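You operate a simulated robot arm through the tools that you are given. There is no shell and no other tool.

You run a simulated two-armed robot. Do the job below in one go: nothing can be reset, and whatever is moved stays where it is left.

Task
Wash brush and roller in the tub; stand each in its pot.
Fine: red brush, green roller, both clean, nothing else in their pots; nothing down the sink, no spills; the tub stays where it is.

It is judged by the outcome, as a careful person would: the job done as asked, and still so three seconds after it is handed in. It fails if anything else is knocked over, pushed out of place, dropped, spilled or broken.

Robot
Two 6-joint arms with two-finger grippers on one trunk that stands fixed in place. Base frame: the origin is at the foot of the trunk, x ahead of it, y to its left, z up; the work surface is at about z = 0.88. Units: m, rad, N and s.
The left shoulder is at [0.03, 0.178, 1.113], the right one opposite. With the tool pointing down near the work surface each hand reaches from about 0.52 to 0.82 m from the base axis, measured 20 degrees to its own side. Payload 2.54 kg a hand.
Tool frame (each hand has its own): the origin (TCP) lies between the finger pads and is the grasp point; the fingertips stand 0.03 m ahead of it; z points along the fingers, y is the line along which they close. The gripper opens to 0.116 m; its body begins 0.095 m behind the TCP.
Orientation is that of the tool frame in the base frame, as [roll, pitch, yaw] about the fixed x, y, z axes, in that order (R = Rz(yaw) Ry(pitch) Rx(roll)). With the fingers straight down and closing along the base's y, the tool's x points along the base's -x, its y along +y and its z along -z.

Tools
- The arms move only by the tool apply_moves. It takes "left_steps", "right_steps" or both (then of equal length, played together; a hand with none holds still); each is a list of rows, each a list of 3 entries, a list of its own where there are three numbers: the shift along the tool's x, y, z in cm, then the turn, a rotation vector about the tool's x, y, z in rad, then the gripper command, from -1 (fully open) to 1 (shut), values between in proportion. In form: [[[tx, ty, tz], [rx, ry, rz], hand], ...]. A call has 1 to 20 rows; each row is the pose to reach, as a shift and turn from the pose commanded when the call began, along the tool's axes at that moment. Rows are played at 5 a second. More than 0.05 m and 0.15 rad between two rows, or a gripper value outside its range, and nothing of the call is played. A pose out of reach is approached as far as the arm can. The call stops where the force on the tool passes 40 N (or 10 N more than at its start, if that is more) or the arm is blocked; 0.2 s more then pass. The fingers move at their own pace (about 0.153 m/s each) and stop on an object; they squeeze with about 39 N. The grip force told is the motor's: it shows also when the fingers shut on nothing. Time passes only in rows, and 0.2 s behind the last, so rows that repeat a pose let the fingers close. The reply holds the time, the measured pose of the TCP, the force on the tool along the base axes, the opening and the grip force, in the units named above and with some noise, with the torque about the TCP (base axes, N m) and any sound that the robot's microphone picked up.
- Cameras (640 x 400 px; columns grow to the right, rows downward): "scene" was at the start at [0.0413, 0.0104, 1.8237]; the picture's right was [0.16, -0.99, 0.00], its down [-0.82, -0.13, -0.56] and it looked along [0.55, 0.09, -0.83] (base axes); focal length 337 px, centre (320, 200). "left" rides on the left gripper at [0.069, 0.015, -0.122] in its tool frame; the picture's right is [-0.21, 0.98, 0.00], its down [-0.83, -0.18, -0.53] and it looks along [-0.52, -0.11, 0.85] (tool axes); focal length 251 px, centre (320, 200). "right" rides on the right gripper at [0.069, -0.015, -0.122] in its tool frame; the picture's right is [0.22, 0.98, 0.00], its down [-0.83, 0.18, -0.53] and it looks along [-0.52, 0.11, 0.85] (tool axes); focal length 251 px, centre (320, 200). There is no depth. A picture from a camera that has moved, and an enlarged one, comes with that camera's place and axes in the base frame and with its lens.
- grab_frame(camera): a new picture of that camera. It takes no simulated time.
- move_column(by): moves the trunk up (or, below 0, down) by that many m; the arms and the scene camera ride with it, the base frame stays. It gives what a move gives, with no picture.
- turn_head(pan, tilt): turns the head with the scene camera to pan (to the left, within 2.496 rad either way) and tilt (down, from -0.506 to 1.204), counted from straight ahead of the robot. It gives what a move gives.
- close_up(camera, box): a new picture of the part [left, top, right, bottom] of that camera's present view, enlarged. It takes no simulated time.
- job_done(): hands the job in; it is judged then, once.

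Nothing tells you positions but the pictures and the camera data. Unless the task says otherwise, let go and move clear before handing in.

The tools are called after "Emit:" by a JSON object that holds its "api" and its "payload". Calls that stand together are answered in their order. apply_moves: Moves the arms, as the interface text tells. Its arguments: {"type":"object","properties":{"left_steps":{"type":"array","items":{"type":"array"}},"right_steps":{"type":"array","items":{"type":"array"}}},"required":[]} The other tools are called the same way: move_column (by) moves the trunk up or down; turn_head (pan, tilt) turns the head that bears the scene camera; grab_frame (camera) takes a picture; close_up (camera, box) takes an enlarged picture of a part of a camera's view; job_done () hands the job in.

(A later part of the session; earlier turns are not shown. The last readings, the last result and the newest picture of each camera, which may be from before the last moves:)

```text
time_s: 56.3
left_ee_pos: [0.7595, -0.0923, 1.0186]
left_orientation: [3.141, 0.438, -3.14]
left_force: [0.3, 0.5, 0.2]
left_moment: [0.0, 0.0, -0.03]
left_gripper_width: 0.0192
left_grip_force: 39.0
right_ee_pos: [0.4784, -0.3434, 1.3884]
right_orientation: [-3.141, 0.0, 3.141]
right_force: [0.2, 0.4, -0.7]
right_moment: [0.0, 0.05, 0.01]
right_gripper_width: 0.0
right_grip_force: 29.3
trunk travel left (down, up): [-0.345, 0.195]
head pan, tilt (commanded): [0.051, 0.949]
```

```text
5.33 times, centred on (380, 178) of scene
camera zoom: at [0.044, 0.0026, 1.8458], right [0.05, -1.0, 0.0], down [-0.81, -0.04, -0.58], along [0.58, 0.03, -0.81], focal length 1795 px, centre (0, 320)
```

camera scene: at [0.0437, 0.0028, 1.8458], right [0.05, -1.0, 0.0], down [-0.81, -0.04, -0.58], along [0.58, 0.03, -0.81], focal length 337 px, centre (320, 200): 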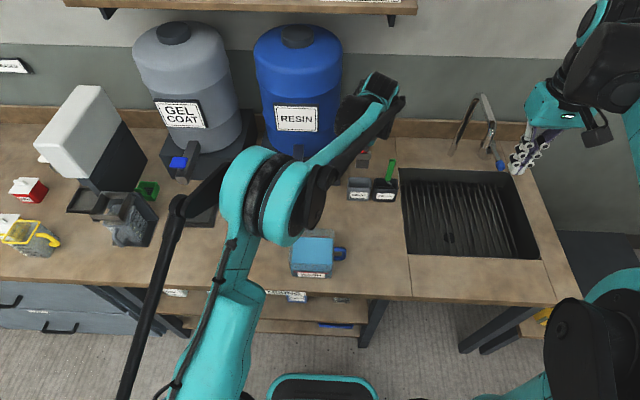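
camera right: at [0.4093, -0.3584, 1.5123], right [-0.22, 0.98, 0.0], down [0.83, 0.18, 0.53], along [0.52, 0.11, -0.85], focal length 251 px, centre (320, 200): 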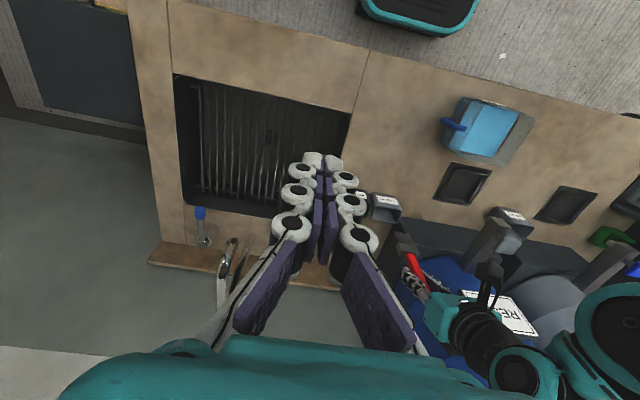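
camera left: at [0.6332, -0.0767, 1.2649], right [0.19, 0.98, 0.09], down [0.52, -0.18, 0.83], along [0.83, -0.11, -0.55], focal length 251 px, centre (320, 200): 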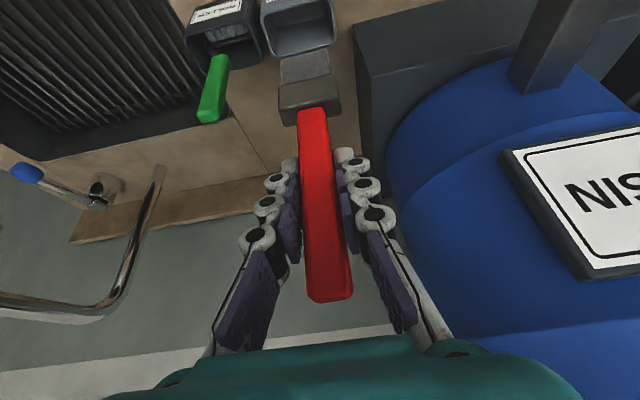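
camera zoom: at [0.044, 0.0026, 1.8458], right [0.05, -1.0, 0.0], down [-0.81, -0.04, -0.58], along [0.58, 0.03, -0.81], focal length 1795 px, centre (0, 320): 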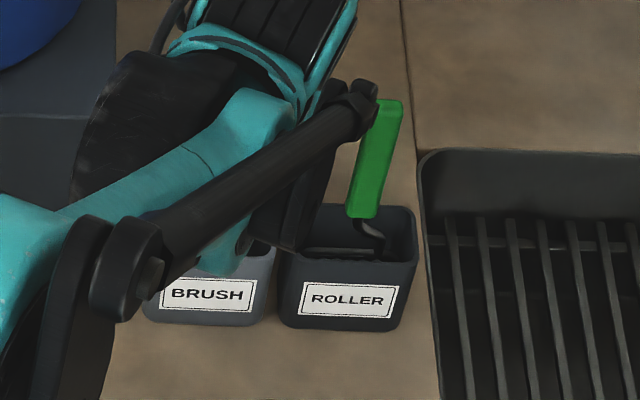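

The brush is in the pot, nearly at the bottom. I lower the last 2–3 mm to feel the floor.

Emit:
{"api": "apply_moves", "payload": {"left_steps": [[[0.05, 0, 0.1], [0, 0, 0], 1], [[0.1, 0, 0.2], [0, 0, 0], 1], [[0.1, 0, 0.2], [0, 0, 0], 1]]}}

```text
time_s: 57.1
left_ee_pos: [0.7603, -0.0935, 1.0178]
left_orientation: [3.14, 0.438, -3.141]
left_force: [-0.6, 0.8, -0.1]
left_moment: [0.01, -0.02, 0.0]
left_gripper_width: 0.0187
left_grip_force: 39.5
right_ee_pos: [0.4789, -0.3429, 1.3889]
right_orientation: [-3.14, 0.0, -3.14]
right_force: [0.1, -0.9, 0.2]
right_moment: [-0.03, 0.03, 0.02]
right_gripper_width: 0.0
right_grip_force: 28.6
trunk travel left (down, up): [-0.345, 0.195]
head pan, tilt (commanded): [0.051, 0.949]
```

Emit:
{"api": "apply_moves", "payload": {"left_steps": [[[0.05, 0, 0.1], [0, 0, 0], 1], [[0.1, 0, 0.2], [0, 0, 0], 1], [[0.1, 0, 0.2], [0, 0, 0], 1]]}}

```text
time_s: 57.9
left_ee_pos: [0.7606, -0.0921, 1.0158]
left_orientation: [-3.139, 0.437, 3.141]
left_force: [0.7, -0.9, 4.3]
left_moment: [-0.05, -0.11, 0.0]
left_gripper_width: 0.0189
left_grip_force: 38.8
right_ee_pos: [0.4784, -0.3442, 1.3887]
right_orientation: [-3.141, 0.001, 3.141]
right_force: [0.3, -0.6, -0.2]
right_moment: [0.0, -0.02, 0.01]
right_gripper_width: 0.0
right_grip_force: 28.4
trunk travel left (down, up): [-0.345, 0.195]
head pan, tilt (commanded): [0.051, 0.949]
```

Floor contact at z≈1.016. I open the fingers gently, only part way, to keep clear of the roller handle.

Emit:
{"api": "apply_moves", "payload": {"left_steps": [[[0, 0, 0], [0, 0, 0], 0.6], [[0, 0, 0], [0, 0, 0], 0.45], [[0, 0, 0], [0, 0, 0], 0.3], [[0, 0, 0], [0, 0, 0], 0.2], [[0, 0, 0], [0, 0, 0], 0.2], [[0, 0, 0], [0, 0, 0], 0.2]]}}

Emit:
{"api": "grab_frame", "payload": {"camera": "left"}}

```text
time_s: 59.3
left_ee_pos: [0.7605, -0.0923, 1.0161]
left_orientation: [-3.141, 0.437, -3.139]
left_force: [-0.3, 0.0, -0.4]
left_moment: [-0.01, 0.0, 0.04]
left_gripper_width: 0.0463
left_grip_force: 0.1
right_ee_pos: [0.4793, -0.3434, 1.3888]
right_orientation: [-3.14, 0.001, 3.141]
right_force: [-0.2, -0.5, -1.0]
right_moment: [0.0, 0.0, -0.03]
right_gripper_width: 0.0
right_grip_force: 29.1
trunk travel left (down, up): [-0.345, 0.195]
head pan, tilt (commanded): [0.051, 0.949]
```

```text
taken
camera left: at [0.6466, -0.0786, 1.0965], right [0.19, 0.98, 0.09], down [0.52, -0.18, 0.83], along [0.83, -0.11, -0.55], focal length 251 px, centre (320, 200)
```

left: 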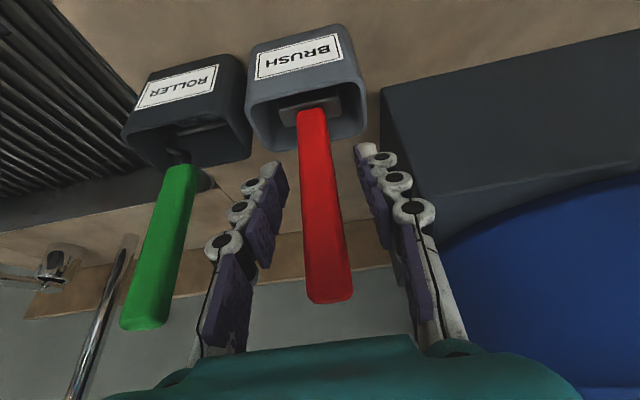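

The brush stands free in its pot. I withdraw the left hand straight back along its axis and then to the left, out of the way.

Emit:
{"api": "apply_moves", "payload": {"left_steps": [[[0, 0, -1], [0, 0, 0], 0.2], [[0, 0, -2.5], [0, 0, 0], 0.2], [[0, 0, -4.5], [0, 0, 0], 0.2], [[0, 0, -7], [0, 0, 0], 0.2], [[0, 0, -9.5], [0, 0, 0], 0.2], [[0, 0, -12], [0, 0, 0], 0.2], [[0, 0, -14.5], [0, 0, 0], 0.2], [[0, 0, -17], [0, 0, 0], 0.2], [[1, 1, -20], [0, 0, 0], 0.2], [[3, 3, -22], [0, 0, 0], 0.2], [[5, 6, -23], [0, 0, 0], 0.2], [[7, 9, -24], [0, 0, 0], 0.2], [[9, 12, -24.5], [0, 0, 0], 0.2], [[10.5, 15, -25], [0, 0, 0], 0.2], [[12, 18, -25], [0, 0, 0], 0.2], [[12, 21, -25], [0, 0, 0], 0.2], [[12, 24, -25], [0, 0, 0], 0.2], [[12, 27, -25], [0, 0, 0], 0.2], [[12, 27, -25], [0, 0, 0], 0.2]]}}

Emit:
{"api": "grab_frame", "payload": {"camera": "scene"}}

Emit:
{"api": "close_up", "payload": {"camera": "scene", "box": [330, 140, 430, 215]}}

Emit:
{"api": "grab_frame", "payload": {"camera": "right"}}

```text
time_s: 63.3
left_ee_pos: [0.5452, 0.1769, 1.1895]
left_orientation: [3.138, 0.438, 3.141]
left_force: [-0.3, 0.1, -0.6]
left_moment: [0.01, -0.04, -0.02]
left_gripper_width: 0.0463
left_grip_force: 0.0
right_ee_pos: [0.4788, -0.3437, 1.3894]
right_orientation: [3.141, -0.002, 3.14]
right_force: [-0.1, -0.3, 0.0]
right_moment: [0.03, 0.0, 0.0]
right_gripper_width: 0.0
right_grip_force: 28.4
trunk travel left (down, up): [-0.345, 0.195]
head pan, tilt (commanded): [0.051, 0.949]
```

```text
taken
camera scene: at [0.0439, 0.0019, 1.8458], right [0.05, -1.0, 0.0], down [-0.81, -0.04, -0.58], along [0.58, 0.03, -0.81], focal length 337 px, centre (320, 200)
```

scene: 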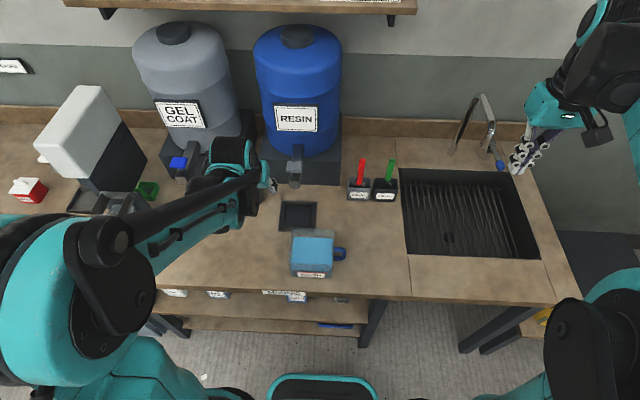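

```text
5.33 times, centred on (380, 178) of scene
camera zoom: at [0.0439, 0.0019, 1.8458], right [0.05, -1.0, 0.0], down [-0.81, -0.04, -0.58], along [0.58, 0.03, -0.81], focal length 1795 px, centre (0, 320)
```

zoom: 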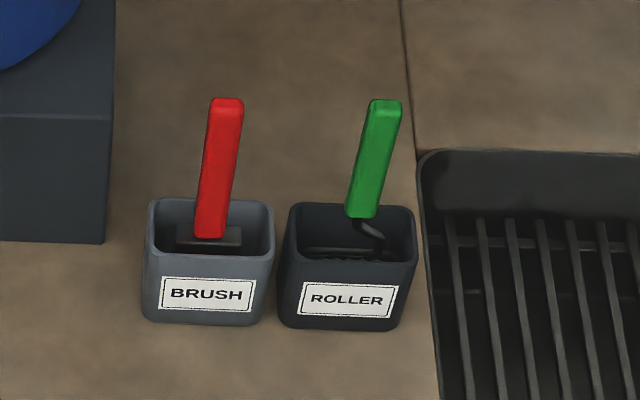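

```text
taken
camera right: at [0.4095, -0.3592, 1.512], right [-0.22, 0.98, 0.0], down [0.83, 0.18, 0.53], along [0.52, 0.12, -0.85], focal length 251 px, centre (320, 200)
```

right: 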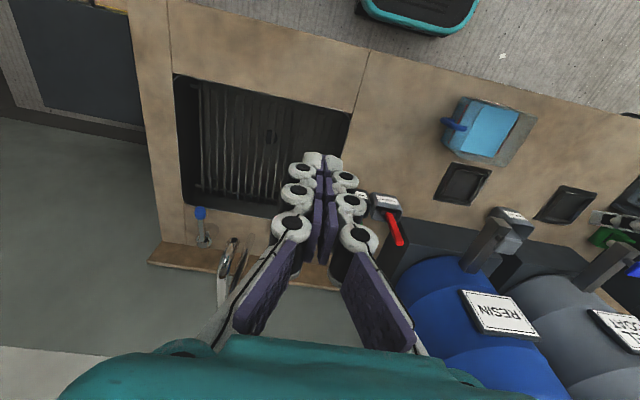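

The brush stands upright in BRUSH, and the pots have not moved. Now I move the left hand further aside and bring the right hand, tilted the same way, to a pre-grasp above the roller at about (0.769, −0.189).

Emit:
{"api": "apply_moves", "payload": {"left_steps": [[[0.1, 1.28, -1.06], [0, 0, 0], 0.2], [[0.2, 2.55, -2.12], [0, 0, 0], 0.2], [[0.3, 3.83, -3.18], [0, 0, 0], 0.2], [[0.4, 5.1, -4.24], [0, 0, 0], 0.2], [[0.5, 6.4, -5.3], [0, 0, 0], 0.2], [[0.6, 7.65, -6.36], [0, 0, 0], 0.2], [[0.7, 8.9, -7.42], [0, 0, 0], 0.2], [[0.8, 10.2, -8.48], [0, 0, 0], 0.2], [[0.9, 11.5, -9.54], [0, 0, 0], 0.2], [[1.0, 12.75, -10.6], [0, 0, 0], 0.2], [[1.1, 14.0, -11.66], [0, 0, 0], 0.2], [[1.24, 15.3, -12.72], [0, 0, 0], 0.2], [[1.24, 15.3, -12.72], [0, 0, 0], 0.2]], "right_steps": [[[-1.74, 1.28, 1.63], [0, -0.036, 0], 0.05], [[-3.48, 2.57, 3.25], [0, -0.073, 0], 0.05], [[-5.23, 3.85, 4.88], [0, -0.109, 0], 0.05], [[-6.97, 5.13, 6.5], [0, -0.145, 0], 0.05], [[-8.71, 6.42, 8.13], [0, -0.182, 0], 0.05], [[-10.45, 7.7, 9.75], [0, -0.218, 0], 0.05], [[-12.19, 8.98, 11.38], [0, -0.254, 0], 0.05], [[-13.93, 10.27, 13.0], [0, -0.291, 0], 0.05], [[-15.68, 11.55, 14.63], [0, -0.327, 0], 0.05], [[-17.42, 12.83, 16.25], [0, -0.363, 0], 0.05], [[-19.16, 14.12, 17.88], [0, -0.4, 0], 0.05], [[-20.9, 15.4, 19.5], [0, -0.436, 0], 0.05], [[-20.9, 15.4, 19.5], [0, -0.436, 0], 0.05]]}}

Emit:
{"api": "grab_frame", "payload": {"camera": "right"}}

Emit:
{"api": "close_up", "payload": {"camera": "right", "box": [240, 0, 440, 140]}}

Emit:
{"api": "close_up", "payload": {"camera": "scene", "box": [330, 140, 430, 215]}}

Emit:
{"api": "grab_frame", "payload": {"camera": "scene"}}

```text
time_s: 66.1
left_ee_pos: [0.4796, 0.3296, 1.3025]
left_orientation: [3.141, 0.438, -3.141]
left_force: [0.6, 0.4, 1.3]
left_moment: [0.04, 0.0, -0.01]
left_gripper_width: 0.0464
left_grip_force: 0.1
right_ee_pos: [0.6862, -0.1889, 1.1924]
right_orientation: [3.141, 0.435, -3.142]
right_force: [-0.1, 0.0, -0.4]
right_moment: [0.05, -0.01, 0.02]
right_gripper_width: 0.055
right_grip_force: 0.0
trunk travel left (down, up): [-0.345, 0.195]
head pan, tilt (commanded): [0.051, 0.949]
```

```text
taken
camera right: at [0.5724, -0.2041, 1.2765], right [-0.2, 0.98, -0.09], down [0.52, 0.18, 0.83], along [0.83, 0.12, -0.55], focal length 251 px, centre (320, 200)
```

right: 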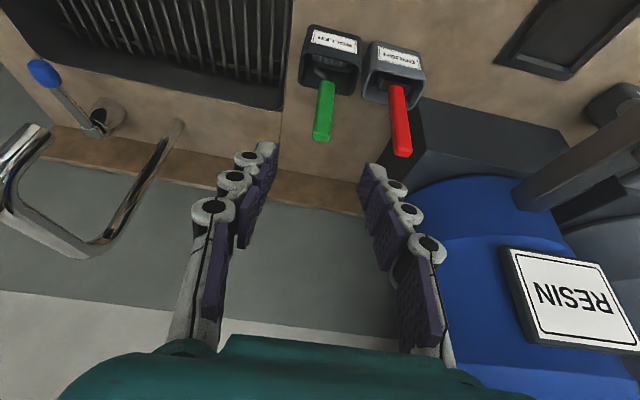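

```text
2.86 times, centred on (340, 70) of right
camera zoom: at [0.5724, -0.2041, 1.2765], right [-0.2, 0.98, -0.09], down [0.52, 0.18, 0.83], along [0.83, 0.12, -0.55], focal length 718 px, centre (263, 571)
```

zoom: 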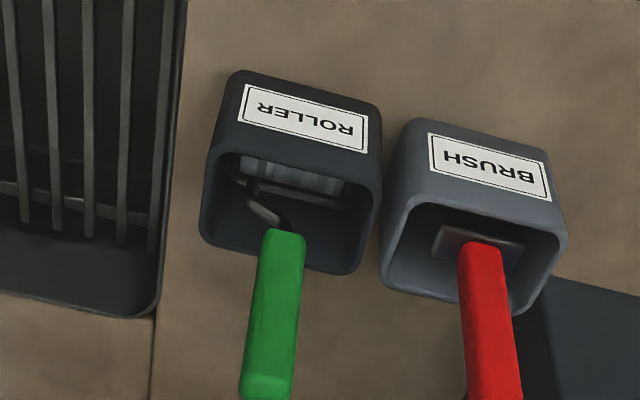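

```text
5.33 times, centred on (380, 178) of scene
camera zoom: at [0.0432, 0.0023, 1.8458], right [0.05, -1.0, 0.0], down [-0.81, -0.04, -0.58], along [0.58, 0.03, -0.81], focal length 1795 px, centre (0, 320)
```

zoom: 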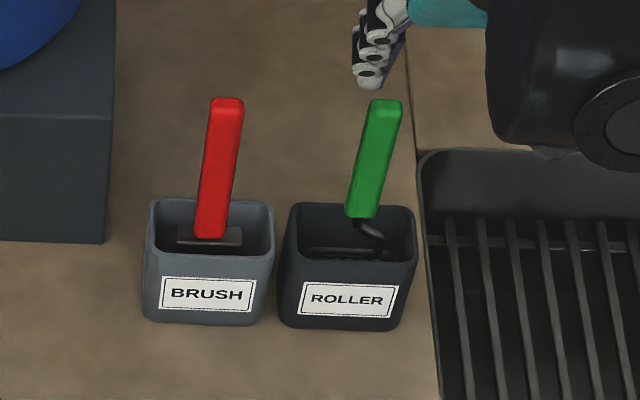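

```text
taken
camera scene: at [0.0432, 0.0023, 1.8458], right [0.05, -1.0, 0.0], down [-0.81, -0.04, -0.58], along [0.58, 0.03, -0.81], focal length 337 px, centre (320, 200)
```

scene: 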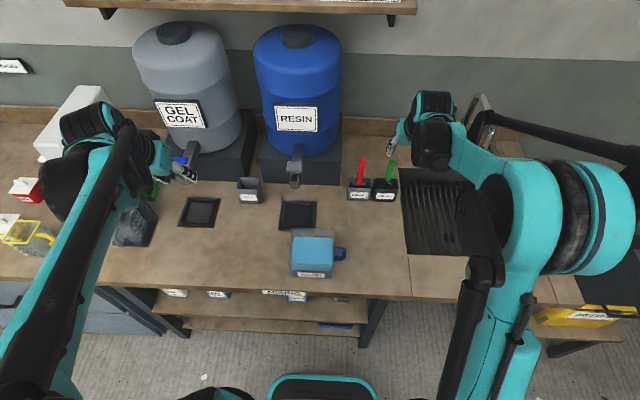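

The roller handle is at about (0.763, −0.187), z 0.97–1.068, in line with the right hand. I advance half way and check.

Emit:
{"api": "apply_moves", "payload": {"right_steps": [[[0.1, 0, 2.5], [0, 0, 0], 0.05], [[0.2, 0.1, 5], [0, 0, 0], 0.05], [[0.2, 0.2, 7.5], [0, 0, 0], 0.05], [[0.3, 0.2, 10], [0, 0, 0], 0.05], [[0.3, 0.2, 12], [0, 0, 0], 0.05], [[0.3, 0.2, 12], [0, 0, 0], 0.05]]}}

Emit:
{"api": "grab_frame", "payload": {"camera": "right"}}

Emit:
{"api": "close_up", "payload": {"camera": "scene", "box": [330, 140, 430, 215]}}

Emit:
{"api": "grab_frame", "payload": {"camera": "left"}}

```text
time_s: 67.5
left_ee_pos: [0.4786, 0.3303, 1.301]
left_orientation: [-3.14, 0.436, -3.14]
left_force: [0.3, 0.6, -0.6]
left_moment: [0.0, 0.0, -0.02]
left_gripper_width: 0.0462
left_grip_force: 0.1
right_ee_pos: [0.736, -0.1856, 1.0846]
right_orientation: [-3.141, 0.436, -3.141]
right_force: [-0.2, -0.4, -0.2]
right_moment: [0.0, -0.01, -0.05]
right_gripper_width: 0.0553
right_grip_force: 0.1
trunk travel left (down, up): [-0.345, 0.195]
head pan, tilt (commanded): [0.051, 0.949]
```

```text
taken
camera right: at [0.6215, -0.2011, 1.1666], right [-0.2, 0.98, -0.09], down [0.52, 0.18, 0.83], along [0.83, 0.12, -0.55], focal length 251 px, centre (320, 200)
```

right: 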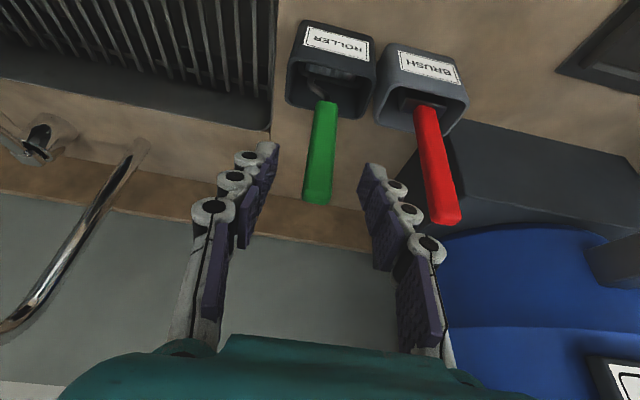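

```text
5.33 times, centred on (380, 178) of scene
camera zoom: at [0.0434, 0.0029, 1.8459], right [0.05, -1.0, 0.0], down [-0.81, -0.04, -0.58], along [0.58, 0.03, -0.81], focal length 1795 px, centre (0, 320)
```

zoom: 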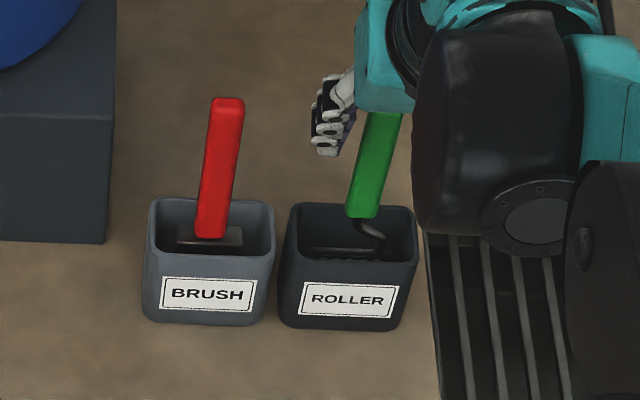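

```text
taken
camera left: at [0.3657, 0.344, 1.3828], right [0.19, 0.98, 0.09], down [0.52, -0.18, 0.83], along [0.83, -0.11, -0.55], focal length 251 px, centre (320, 200)
```

left: 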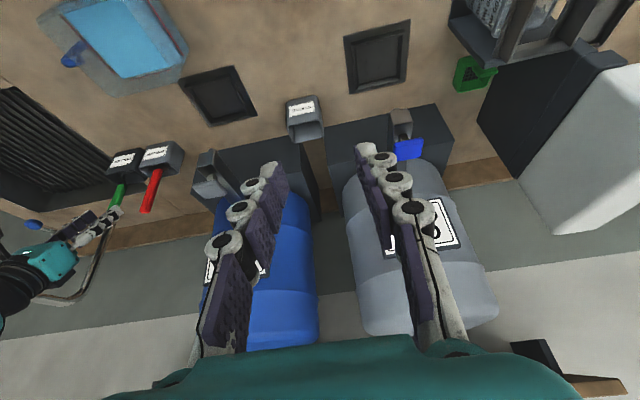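

Emit:
{"api": "apply_moves", "payload": {"right_steps": [[[0.1, 0, 1.8], [0, 0, 0], 0.05], [[0.2, -0.1, 3.6], [0, 0, 0], 0.05], [[0.3, -0.1, 5.4], [0, 0, 0], 0.05], [[0.3, -0.1, 7], [0, 0, 0], 0.05], [[0.3, -0.1, 7], [0, 0, 0], 0.05]]}}

Emit:
{"api": "grab_frame", "payload": {"camera": "right"}}

Emit:
{"api": "close_up", "payload": {"camera": "left", "box": [0, 120, 200, 320]}}

```text
time_s: 68.7
left_ee_pos: [0.4791, 0.3295, 1.3011]
left_orientation: [3.14, 0.437, -3.141]
left_force: [-0.2, 0.9, 0.5]
left_moment: [-0.04, 0.01, 0.0]
left_gripper_width: 0.0465
left_grip_force: 0.0
right_ee_pos: [0.762, -0.1864, 1.0192]
right_orientation: [-3.141, 0.438, -3.141]
right_force: [-1.2, 0.9, 0.3]
right_moment: [0.0, 0.01, -0.03]
right_gripper_width: 0.055
right_grip_force: 0.1
trunk travel left (down, up): [-0.345, 0.195]
head pan, tilt (commanded): [0.051, 0.949]
```

```text
taken
camera right: at [0.6477, -0.2025, 1.1017], right [-0.2, 0.98, -0.09], down [0.52, 0.18, 0.83], along [0.83, 0.12, -0.55], focal length 251 px, centre (320, 200)
```

right: 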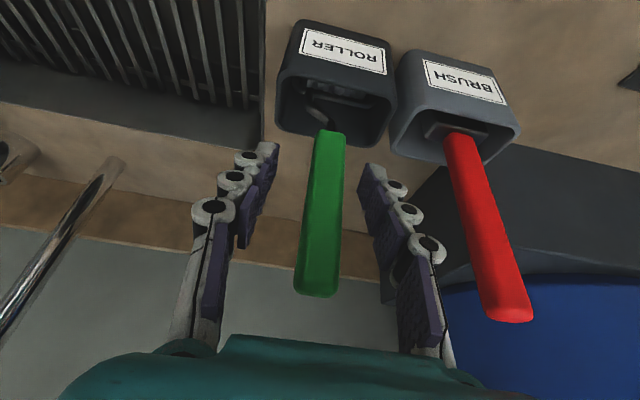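

```text
2.00 times, centred on (100, 220) of left
camera zoom: at [0.3657, 0.344, 1.3828], right [0.19, 0.98, 0.09], down [0.52, -0.18, 0.83], along [0.83, -0.11, -0.55], focal length 503 px, centre (760, 160)
```

zoom: 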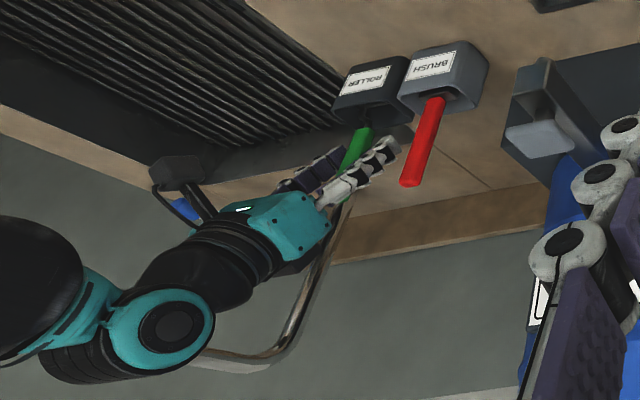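

The handle is a few millimetres ahead and to the left of the grasp point, so I correct by 6 mm forward and 3 mm left, then close.

Emit:
{"api": "apply_moves", "payload": {"right_steps": [[[-0.54, 0.3, 0.25], [0, 0, 0], 0.05], [[-0.54, 0.3, 0.25], [0, 0, 0], 0.3], [[-0.54, 0.3, 0.25], [0, 0, 0], 0.6], [[-0.54, 0.3, 0.25], [0, 0, 0], 1], [[-0.54, 0.3, 0.25], [0, 0, 0], 1], [[-0.54, 0.3, 0.25], [0, 0, 0], 1]]}}

Emit:
{"api": "grab_frame", "payload": {"camera": "right"}}

Emit:
{"api": "close_up", "payload": {"camera": "left", "box": [60, 130, 180, 230]}}

```text
time_s: 70.1
left_ee_pos: [0.4803, 0.3299, 1.3017]
left_orientation: [-3.141, 0.436, 3.141]
left_force: [0.7, -0.3, -0.3]
left_moment: [-0.02, -0.03, -0.02]
left_gripper_width: 0.0464
left_grip_force: 0.1
right_ee_pos: [0.769, -0.1843, 1.0196]
right_orientation: [-3.14, 0.437, -3.139]
right_force: [-0.4, 0.8, 0.3]
right_moment: [-0.02, -0.03, -0.04]
right_gripper_width: 0.0184
right_grip_force: 39.0
trunk travel left (down, up): [-0.345, 0.195]
head pan, tilt (commanded): [0.051, 0.949]
```

```text
taken
camera right: at [0.6543, -0.2, 1.1014], right [-0.2, 0.98, -0.09], down [0.52, 0.18, 0.83], along [0.83, 0.12, -0.55], focal length 251 px, centre (320, 200)
```

right: 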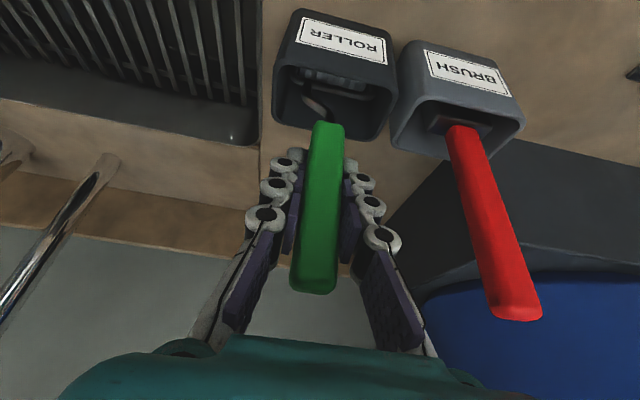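

```text
4.00 times, centred on (120, 180) of left
camera zoom: at [0.3661, 0.344, 1.3827], right [0.19, 0.98, 0.09], down [0.52, -0.18, 0.83], along [0.83, -0.11, -0.55], focal length 1006 px, centre (1120, 280)
```

zoom: 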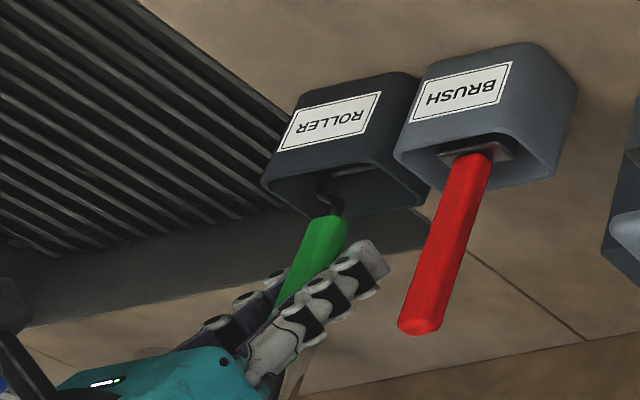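

Grip on the roller is firm (0.0184 m). I lift it straight up.

Emit:
{"api": "apply_moves", "payload": {"right_steps": [[[-0.42, 0, -0.91], [0, 0, 0], 1], [[-0.85, 0, -1.81], [0, 0, 0], 1], [[-1.48, 0, -3.17], [0, 0, 0], 1], [[-2.11, 0, -4.53], [0, 0, 0], 1], [[-2.96, 0, -6.34], [0, 0, 0], 1], [[-3.8, 0, -8.16], [0, 0, 0], 1], [[-4.65, 0, -9.97], [0, 0, 0], 1], [[-5.49, 0, -11.78], [0, 0, 0], 1], [[-6.34, 0, -13.6], [0, 0, 0], 1], [[-6.34, 0, -13.6], [0, 0, 0], 1]]}}

Emit:
{"api": "grab_frame", "payload": {"camera": "right"}}

Emit:
{"api": "close_up", "payload": {"camera": "left", "box": [40, 110, 180, 220]}}

Emit:
{"api": "close_up", "payload": {"camera": "scene", "box": [330, 120, 450, 215]}}

```text
time_s: 72.3
left_ee_pos: [0.4795, 0.3295, 1.3018]
left_orientation: [3.141, 0.436, 3.141]
left_force: [0.4, -0.3, -1.1]
left_moment: [0.0, -0.02, 0.0]
left_gripper_width: 0.0463
left_grip_force: 0.0
right_ee_pos: [0.7689, -0.1849, 1.1695]
right_orientation: [-3.141, 0.438, -3.14]
right_force: [0.2, -0.8, -1.2]
right_moment: [-0.04, -0.01, -0.01]
right_gripper_width: 0.0183
right_grip_force: 38.8
trunk travel left (down, up): [-0.345, 0.195]
head pan, tilt (commanded): [0.051, 0.949]
```

```text
taken
camera right: at [0.6541, -0.2001, 1.2522], right [-0.2, 0.98, -0.09], down [0.52, 0.18, 0.83], along [0.83, 0.12, -0.55], focal length 251 px, centre (320, 200)
```

right: 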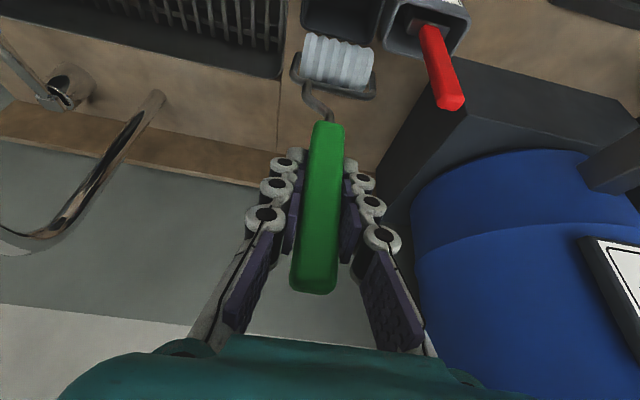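

```text
3.64 times, centred on (110, 165) of left
camera zoom: at [0.3666, 0.3438, 1.3825], right [0.19, 0.98, 0.09], down [0.52, -0.18, 0.83], along [0.83, -0.11, -0.55], focal length 914 px, centre (1084, 327)
```

zoom: 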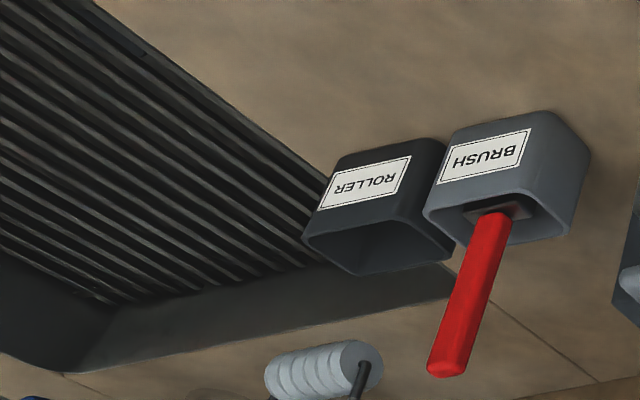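

```text
4.21 times, centred on (390, 168) of scene
camera zoom: at [0.0446, 0.0027, 1.8458], right [0.05, -1.0, 0.0], down [-0.81, -0.04, -0.58], along [0.58, 0.03, -0.81], focal length 1417 px, centre (25, 337)
```

zoom: 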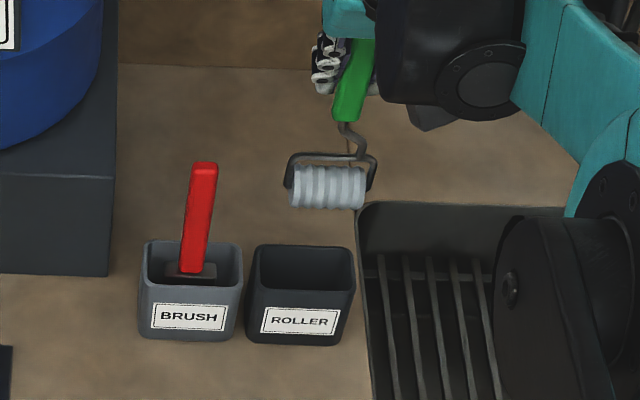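

The roller is out with its head at about 0.136 m below the TCP, and its pot is now empty. I carry it back and across to above the tub, raising the left hand a bit meanwhile.

Emit:
{"api": "apply_moves", "payload": {"right_steps": [[[1.91, 0.2, -2.01], [0, 0, 0], 1], [[3.82, 0.4, -4.01], [0, 0, 0], 1], [[5.74, 0.6, -6.02], [0, 0, 0], 1], [[7.65, 0.8, -8.02], [0, 0, 0], 1], [[9.56, 1.0, -10.03], [0, 0, 0], 1], [[10.36, 3.29, -11.51], [0, 0, 0], 1], [[11.16, 5.58, -12.98], [0, 0, 0], 1], [[11.96, 7.87, -14.46], [0, 0, 0], 1], [[12.76, 10.16, -15.94], [0, 0, 0], 1], [[13.57, 12.45, -17.42], [0, 0, 0], 1], [[14.37, 14.74, -18.89], [0, 0, 0], 1], [[15.17, 17.03, -20.37], [0, 0, 0], 1], [[15.97, 19.32, -21.85], [0, 0, 0], 1], [[16.77, 21.61, -23.32], [0, 0, 0], 1], [[17.57, 23.9, -24.8], [0, 0, 0], 1], [[17.57, 23.9, -24.8], [0, 0, 0], 1]], "left_steps": [[[-0.34, 0, -0.73], [0, 0, 0], 0.2], [[-0.68, 0, -1.45], [0, 0, 0], 0.2], [[-1.01, 0, -2.18], [0, 0, 0], 0.2], [[-1.35, 0, -2.9], [0, 0, 0], 0.2], [[-1.69, 0, -3.63], [0, 0, 0], 0.2], [[-2.03, 0, -4.35], [0, 0, 0], 0.2], [[-2.37, 0, -5.08], [0, 0, 0], 0.2], [[-2.7, 0, -5.8], [0, 0, 0], 0.2], [[-3.04, 0, -6.53], [0, 0, 0], 0.2], [[-3.38, 0, -7.25], [0, 0, 0], 0.2], [[-3.72, 0, -7.98], [0, 0, 0], 0.2], [[-4.06, 0, -8.7], [0, 0, 0], 0.2], [[-4.39, 0, -9.43], [0, 0, 0], 0.2], [[-4.73, 0, -10.15], [0, 0, 0], 0.2], [[-5.07, 0, -10.88], [0, 0, 0], 0.2], [[-5.07, 0, -10.88], [0, 0, 0], 0.2]]}}

Emit:
{"api": "grab_frame", "payload": {"camera": "scene"}}

Emit:
{"api": "grab_frame", "payload": {"camera": "left"}}

Emit:
{"api": "grab_frame", "payload": {"camera": "right"}}

```text
time_s: 75.7
left_ee_pos: [0.4808, 0.3303, 1.4212]
left_orientation: [-3.142, 0.436, 3.141]
left_force: [0.4, -0.5, 0.4]
left_moment: [0.01, 0.0, 0.0]
left_gripper_width: 0.0465
left_grip_force: 0.1
right_ee_pos: [0.505, 0.0533, 1.3182]
right_orientation: [-3.141, 0.434, 3.14]
right_force: [1.1, -0.2, -0.8]
right_moment: [0.0, 0.02, -0.03]
right_gripper_width: 0.0183
right_grip_force: 38.5
trunk travel left (down, up): [-0.345, 0.195]
head pan, tilt (commanded): [0.051, 0.949]
```

```text
taken
camera scene: at [0.0446, 0.0023, 1.8458], right [0.05, -1.0, 0.0], down [-0.81, -0.04, -0.58], along [0.58, 0.03, -0.81], focal length 337 px, centre (320, 200)
```

scene: 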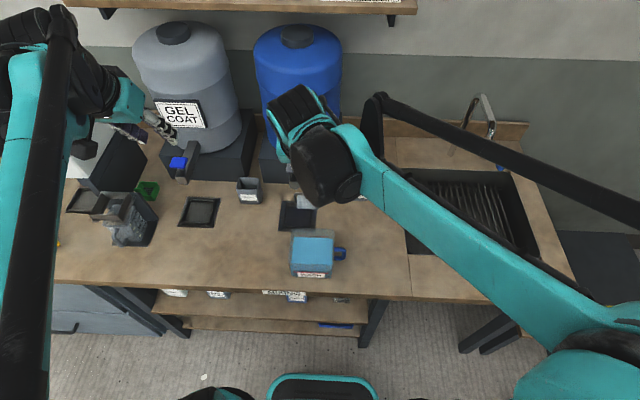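

```text
taken
camera left: at [0.3672, 0.3438, 1.5032], right [0.19, 0.98, 0.09], down [0.52, -0.18, 0.83], along [0.83, -0.11, -0.55], focal length 251 px, centre (320, 200)
```

left: 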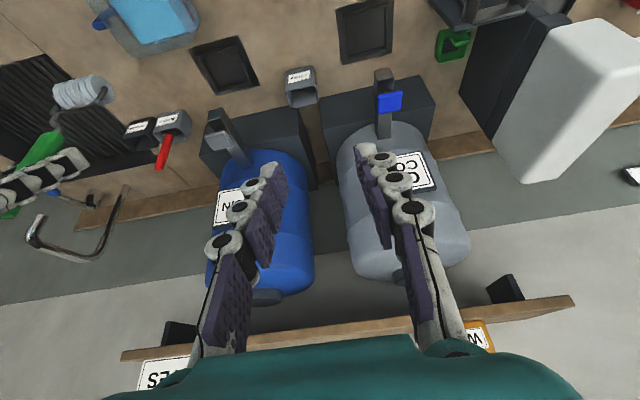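

```text
taken
camera right: at [0.3908, 0.0387, 1.4018], right [-0.19, 0.98, -0.09], down [0.52, 0.18, 0.83], along [0.83, 0.11, -0.55], focal length 251 px, centre (320, 200)
```

right: 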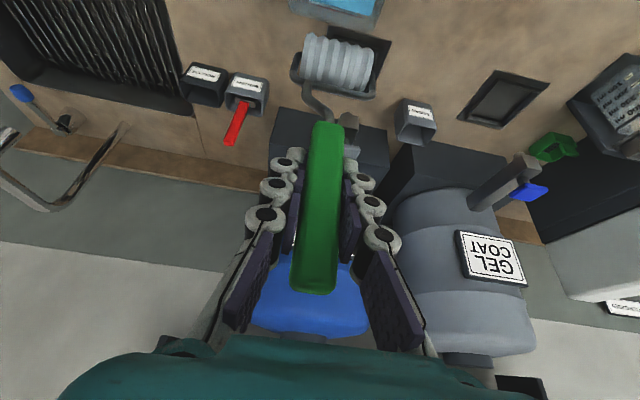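

Emit:
{"api": "close_up", "payload": {"camera": "right", "box": [270, 0, 410, 110]}}

Emit:
{"api": "move_column", "payload": {"by": -0.15}}

Emit:
{"api": "grab_frame", "payload": {"camera": "scene"}}

Emit:
{"api": "grab_frame", "payload": {"camera": "left"}}

Emit:
{"api": "grab_frame", "payload": {"camera": "right"}}

```text
3.64 times, centred on (340, 55) of right
camera zoom: at [0.3908, 0.0387, 1.4018], right [-0.19, 0.98, -0.09], down [0.52, 0.18, 0.83], along [0.83, 0.11, -0.55], focal length 914 px, centre (247, 727)
```

zoom: 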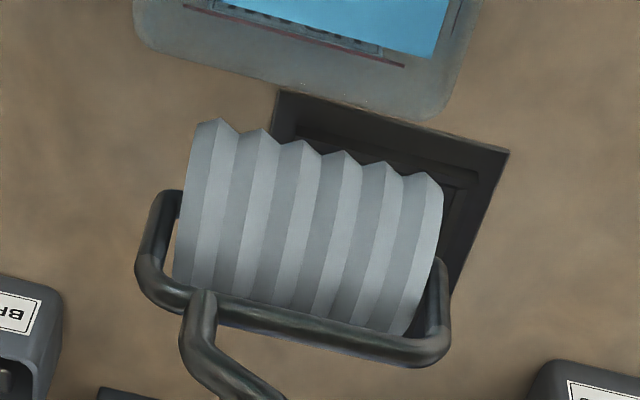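

```text
time_s: 77.5
left_ee_pos: [0.479, 0.3304, 1.2722]
left_orientation: [3.141, 0.437, 3.141]
left_force: [-0.1, 0.4, 0.3]
left_moment: [0.03, -0.01, 0.02]
left_gripper_width: 0.0462
left_grip_force: 0.1
right_ee_pos: [0.5043, 0.0542, 1.1701]
right_orientation: [-3.141, 0.438, -3.141]
right_force: [1.0, -0.6, -1.4]
right_moment: [-0.03, -0.01, 0.0]
right_gripper_width: 0.0183
right_grip_force: 39.0
trunk travel left (down, up): [-0.195, 0.345]
head pan, tilt (commanded): [0.051, 0.949]
```

```text
taken
camera scene: at [0.0438, 0.0029, 1.696], right [0.05, -1.0, 0.0], down [-0.81, -0.04, -0.58], along [0.58, 0.03, -0.81], focal length 337 px, centre (320, 200)
```

scene: 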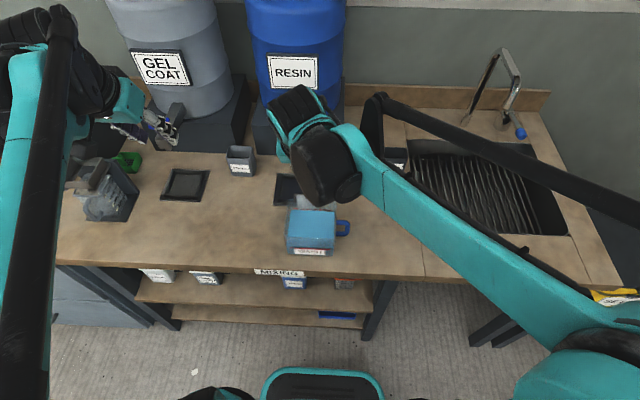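

```text
taken
camera left: at [0.3666, 0.3443, 1.3533], right [0.19, 0.98, 0.09], down [0.52, -0.18, 0.83], along [0.83, -0.11, -0.55], focal length 251 px, centre (320, 200)
```

left: 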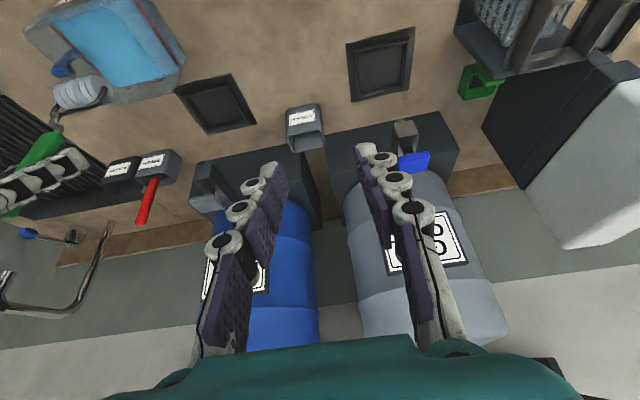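

```text
taken
camera right: at [0.3905, 0.039, 1.2521], right [-0.2, 0.98, -0.09], down [0.52, 0.18, 0.83], along [0.83, 0.12, -0.55], focal length 251 px, centre (320, 200)
```

right: 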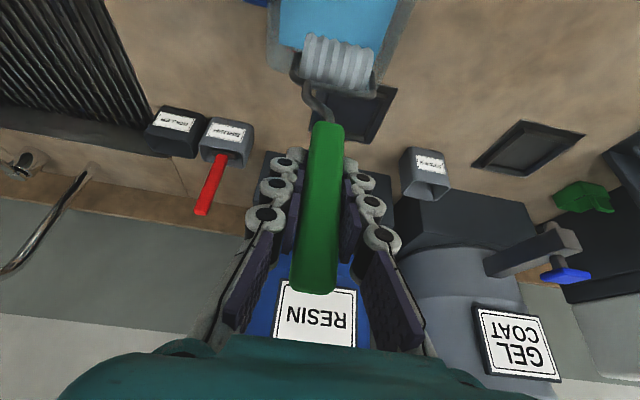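

The roller hangs centred over the tub. I lower it slowly into the liquid.

Emit:
{"api": "apply_moves", "payload": {"right_steps": [[[0.63, 0, 1.36], [0, 0, 0], 1], [[1.27, 0, 2.72], [0, 0, 0], 1], [[1.9, 0, 4.08], [0, 0, 0], 1], [[2.54, 0, 5.44], [0, 0, 0], 1], [[3.17, 0, 6.8], [0, 0, 0], 1], [[3.59, 0, 7.7], [0, 0, 0], 1], [[4.02, 0, 8.61], [0, 0, 0], 1], [[4.44, 0, 9.52], [0, 0, 0], 1], [[4.86, 0, 10.42], [0, 0, 0], 1], [[5.2, 0, 11.15], [0, 0, 0], 1], [[5.5, 0, 11.8], [0, 0, 0], 1], [[5.75, 0, 12.33], [0, 0, 0], 1], [[5.92, 0, 12.69], [0, 0, 0], 1], [[5.92, 0, 12.69], [0, 0, 0], 1]]}}

Emit:
{"api": "close_up", "payload": {"camera": "right", "box": [240, 0, 420, 130]}}

Emit:
{"api": "close_up", "payload": {"camera": "left", "box": [0, 0, 220, 180]}}

```text
time_s: 80.5
left_ee_pos: [0.4795, 0.33, 1.2725]
left_orientation: [3.14, 0.436, -3.141]
left_force: [-0.1, -0.6, -0.4]
left_moment: [0.0, 0.01, 0.0]
left_gripper_width: 0.0463
left_grip_force: 0.0
right_ee_pos: [0.5042, 0.054, 1.028]
right_orientation: [-3.14, 0.436, -3.141]
right_force: [0.2, 0.4, -1.1]
right_moment: [-0.01, 0.0, 0.03]
right_gripper_width: 0.0182
right_grip_force: 38.7
trunk travel left (down, up): [-0.195, 0.345]
head pan, tilt (commanded): [0.051, 0.949]
```

```text
3.08 times, centred on (330, 65) of right
camera zoom: at [0.3904, 0.0394, 1.1115], right [-0.2, 0.98, -0.09], down [0.52, 0.18, 0.83], along [0.83, 0.12, -0.55], focal length 774 px, centre (289, 615)
```

zoom: 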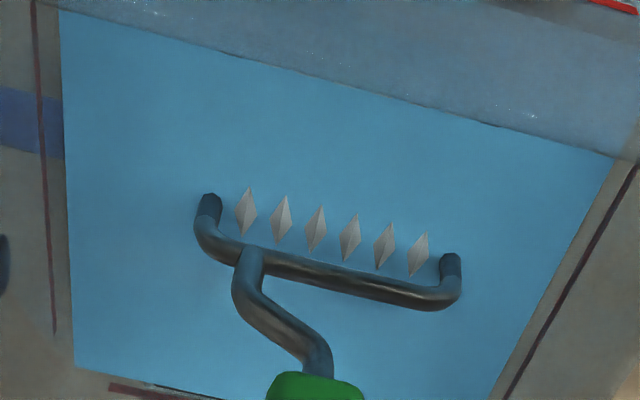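

```text
2.22 times, centred on (110, 90) of left
camera zoom: at [0.3667, 0.3443, 1.3531], right [0.19, 0.98, 0.09], down [0.52, -0.18, 0.83], along [0.83, -0.11, -0.55], focal length 559 px, centre (787, 444)
```

zoom: 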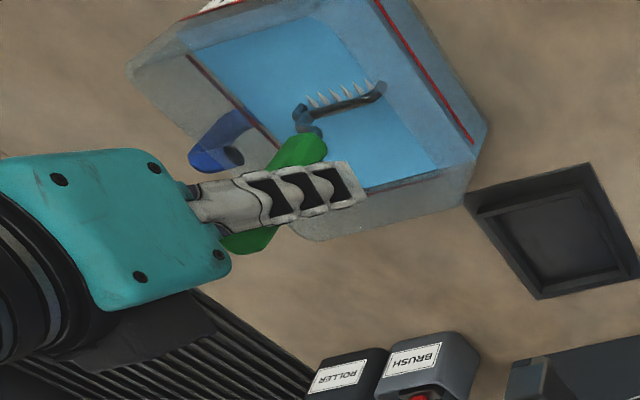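

Only the rib tips still show. I go down another few millimetres.

Emit:
{"api": "apply_moves", "payload": {"right_steps": [[[0.06, 0, 0.14], [0, 0, 0], 1], [[0.13, 0, 0.27], [0, 0, 0], 1], [[0.21, 0, 0.45], [0, 0, 0], 1], [[0.21, 0, 0.45], [0, 0, 0], 1]]}}

Emit:
{"api": "close_up", "payload": {"camera": "right", "box": [240, 0, 420, 130]}}

```text
time_s: 81.5
left_ee_pos: [0.4801, 0.3301, 1.2727]
left_orientation: [-3.141, 0.436, -3.141]
left_force: [0.4, 0.3, 0.4]
left_moment: [0.0, -0.01, 0.03]
left_gripper_width: 0.0464
left_grip_force: 0.0
right_ee_pos: [0.5045, 0.0552, 1.024]
right_orientation: [-3.141, 0.436, -3.141]
right_force: [-1.3, -0.5, -0.9]
right_moment: [0.03, -0.05, 0.0]
right_gripper_width: 0.0183
right_grip_force: 39.3
trunk travel left (down, up): [-0.195, 0.345]
head pan, tilt (commanded): [0.051, 0.949]
```

```text
3.08 times, centred on (330, 65) of right
camera zoom: at [0.3905, 0.0392, 1.1068], right [-0.2, 0.98, -0.09], down [0.52, 0.18, 0.83], along [0.83, 0.12, -0.55], focal length 774 px, centre (289, 615)
```

zoom: 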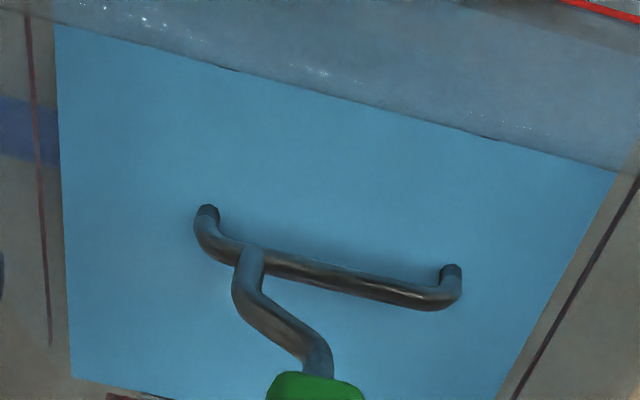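

Fully submerged now, nothing touching. I swish gently fore-aft and sideways.

Emit:
{"api": "apply_moves", "payload": {"right_steps": [[[0.05, 0.7, 0.1], [0, 0, 0], 1], [[0.05, 1.5, 0.1], [0, 0, 0], 1], [[0.05, 0.7, 0.1], [0, 0, 0], 1], [[0.05, -0.7, 0.1], [0, 0, 0], 1], [[0.05, -1.5, 0.1], [0, 0, 0], 1], [[0.05, -0.7, 0.1], [0, 0, 0], 1], [[0.05, 0, 0.1], [0, 0, 0], 1], [[-0.6, 0, 0.4], [0, 0, 0], 1], [[-1.04, 0, 0.61], [0, 0, 0], 1], [[-0.5, 0, 0.35], [0, 0, 0], 1], [[0.05, 0, 0.1], [0, 0, 0], 1], [[0.6, 0, -0.16], [0, 0, 0], 1], [[1.14, 0, -0.41], [0, 0, 0], 1], [[0.6, 0, -0.16], [0, 0, 0], 1], [[0.05, 0, 0.1], [0, 0, 0], 1], [[-0.6, 0, 0.4], [0, 0, 0], 1], [[-1.04, 0, 0.61], [0, 0, 0], 1], [[-0.5, 0, 0.35], [0, 0, 0], 1], [[0.6, 0, -0.16], [0, 0, 0], 1], [[0.05, 0, 0.1], [0, 0, 0], 1]]}}

Emit:
{"api": "apply_moves", "payload": {"right_steps": [[[0, 0.7, 0], [0, 0, 0], 1], [[0, 1.5, 0], [0, 0, 0], 1], [[0, 0.7, 0], [0, 0, 0], 1], [[0, -0.7, 0], [0, 0, 0], 1], [[0, -1.5, 0], [0, 0, 0], 1], [[0, -0.7, 0], [0, 0, 0], 1], [[0, 0, 0], [0, 0, 0], 1], [[-0.6, 0, 0.28], [0, 0, 0], 1], [[-1.09, 0, 0.51], [0, 0, 0], 1], [[-0.5, 0, 0.23], [0, 0, 0], 1], [[0, 0, 0], [0, 0, 0], 1], [[0.6, 0, -0.28], [0, 0, 0], 1], [[1.09, 0, -0.51], [0, 0, 0], 1], [[0.6, 0, -0.28], [0, 0, 0], 1], [[0, 0, 0], [0, 0, 0], 1], [[-0.6, 0, 0.28], [0, 0, 0], 1], [[-1.09, 0, 0.51], [0, 0, 0], 1], [[-0.5, 0, 0.23], [0, 0, 0], 1], [[0.6, 0, -0.28], [0, 0, 0], 1], [[0, 0, 0], [0, 0, 0], 1]]}}

Emit:
{"api": "close_up", "payload": {"camera": "right", "box": [240, 0, 420, 130]}}

Emit:
{"api": "grab_frame", "payload": {"camera": "left"}}

```text
time_s: 85.7
left_ee_pos: [0.481, 0.3296, 1.2719]
left_orientation: [3.142, 0.436, 3.141]
left_force: [-0.8, -0.3, 0.2]
left_moment: [0.03, 0.03, -0.01]
left_gripper_width: 0.0464
left_grip_force: 0.1
right_ee_pos: [0.506, 0.055, 1.0218]
right_orientation: [-3.14, 0.434, 3.141]
right_force: [0.5, 0.8, -1.7]
right_moment: [-0.01, 0.0, 0.02]
right_gripper_width: 0.0183
right_grip_force: 39.0
trunk travel left (down, up): [-0.195, 0.345]
head pan, tilt (commanded): [0.051, 0.949]
```

```text
time_s: 89.9
left_ee_pos: [0.4804, 0.3307, 1.2727]
left_orientation: [-3.141, 0.435, -3.141]
left_force: [-0.2, 0.0, 0.3]
left_moment: [0.02, -0.01, -0.01]
left_gripper_width: 0.0465
left_grip_force: 0.1
right_ee_pos: [0.5055, 0.0546, 1.0233]
right_orientation: [3.141, 0.436, -3.141]
right_force: [-0.3, -0.1, -0.8]
right_moment: [0.0, -0.01, 0.0]
right_gripper_width: 0.0185
right_grip_force: 39.6
trunk travel left (down, up): [-0.195, 0.345]
head pan, tilt (commanded): [0.051, 0.949]
```

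```text
3.08 times, centred on (330, 65) of right
camera zoom: at [0.3911, 0.039, 1.1053], right [-0.2, 0.98, -0.09], down [0.52, 0.18, 0.83], along [0.83, 0.11, -0.55], focal length 774 px, centre (289, 615)
```

zoom: 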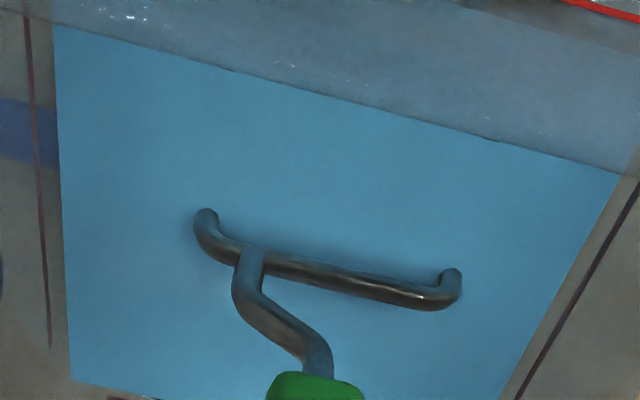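

```text
taken
camera left: at [0.3674, 0.3444, 1.3528], right [0.19, 0.98, 0.09], down [0.52, -0.18, 0.83], along [0.83, -0.11, -0.55], focal length 251 px, centre (320, 200)
```

left: 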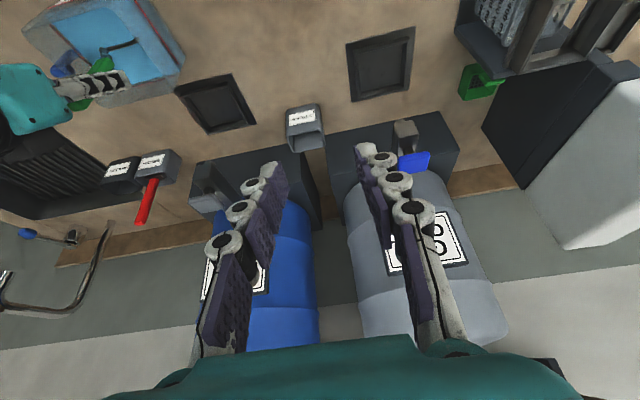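

I raise the roller just out of the liquid, still over the tub, to inspect and drain it.

Emit:
{"api": "apply_moves", "payload": {"right_steps": [[[-0.42, 0, -0.91], [0, 0, 0], 1], [[-0.85, 0, -1.81], [0, 0, 0], 1], [[-1.27, 0, -2.72], [0, 0, 0], 1], [[-1.69, 0, -3.63], [0, 0, 0], 1], [[-2.11, 0, -4.53], [0, 0, 0], 1], [[-2.54, 0, -5.44], [0, 0, 0], 1], [[-2.54, 0, -5.44], [0, 0, 0], 1], [[-2.54, 0, -5.44], [0, 0, 0], 1], [[-2.54, 0, -5.44], [0, 0, 0], 1], [[-2.54, 0, -5.44], [0, 0, 0], 1]]}}

Emit:
{"api": "close_up", "payload": {"camera": "right", "box": [240, 0, 420, 130]}}

Emit:
{"api": "close_up", "payload": {"camera": "left", "box": [20, 0, 200, 140]}}

```text
time_s: 92.1
left_ee_pos: [0.4801, 0.3306, 1.2731]
left_orientation: [-3.141, 0.436, 3.141]
left_force: [-0.3, -0.1, 0.4]
left_moment: [0.02, 0.01, 0.01]
left_gripper_width: 0.0465
left_grip_force: 0.1
right_ee_pos: [0.505, 0.0545, 1.0835]
right_orientation: [3.141, 0.436, 3.141]
right_force: [0.7, 0.4, -1.1]
right_moment: [0.02, -0.01, -0.04]
right_gripper_width: 0.0183
right_grip_force: 39.1
trunk travel left (down, up): [-0.195, 0.345]
head pan, tilt (commanded): [0.051, 0.949]
```

```text
3.08 times, centred on (330, 65) of right
camera zoom: at [0.3908, 0.0393, 1.1659], right [-0.2, 0.98, -0.09], down [0.52, 0.18, 0.83], along [0.83, 0.12, -0.55], focal length 774 px, centre (289, 615)
```

zoom: 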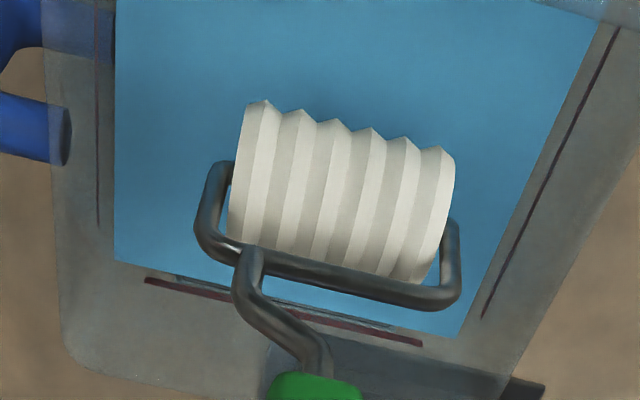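

```text
2.86 times, centred on (110, 70) of left
camera zoom: at [0.3667, 0.3443, 1.3531], right [0.19, 0.98, 0.09], down [0.52, -0.18, 0.83], along [0.83, -0.11, -0.55], focal length 718 px, centre (920, 571)
```

zoom: 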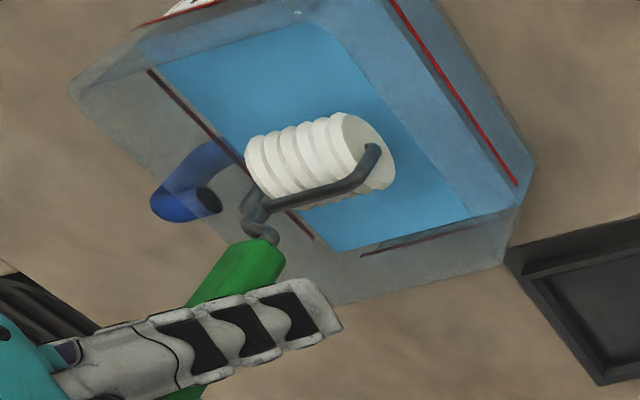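

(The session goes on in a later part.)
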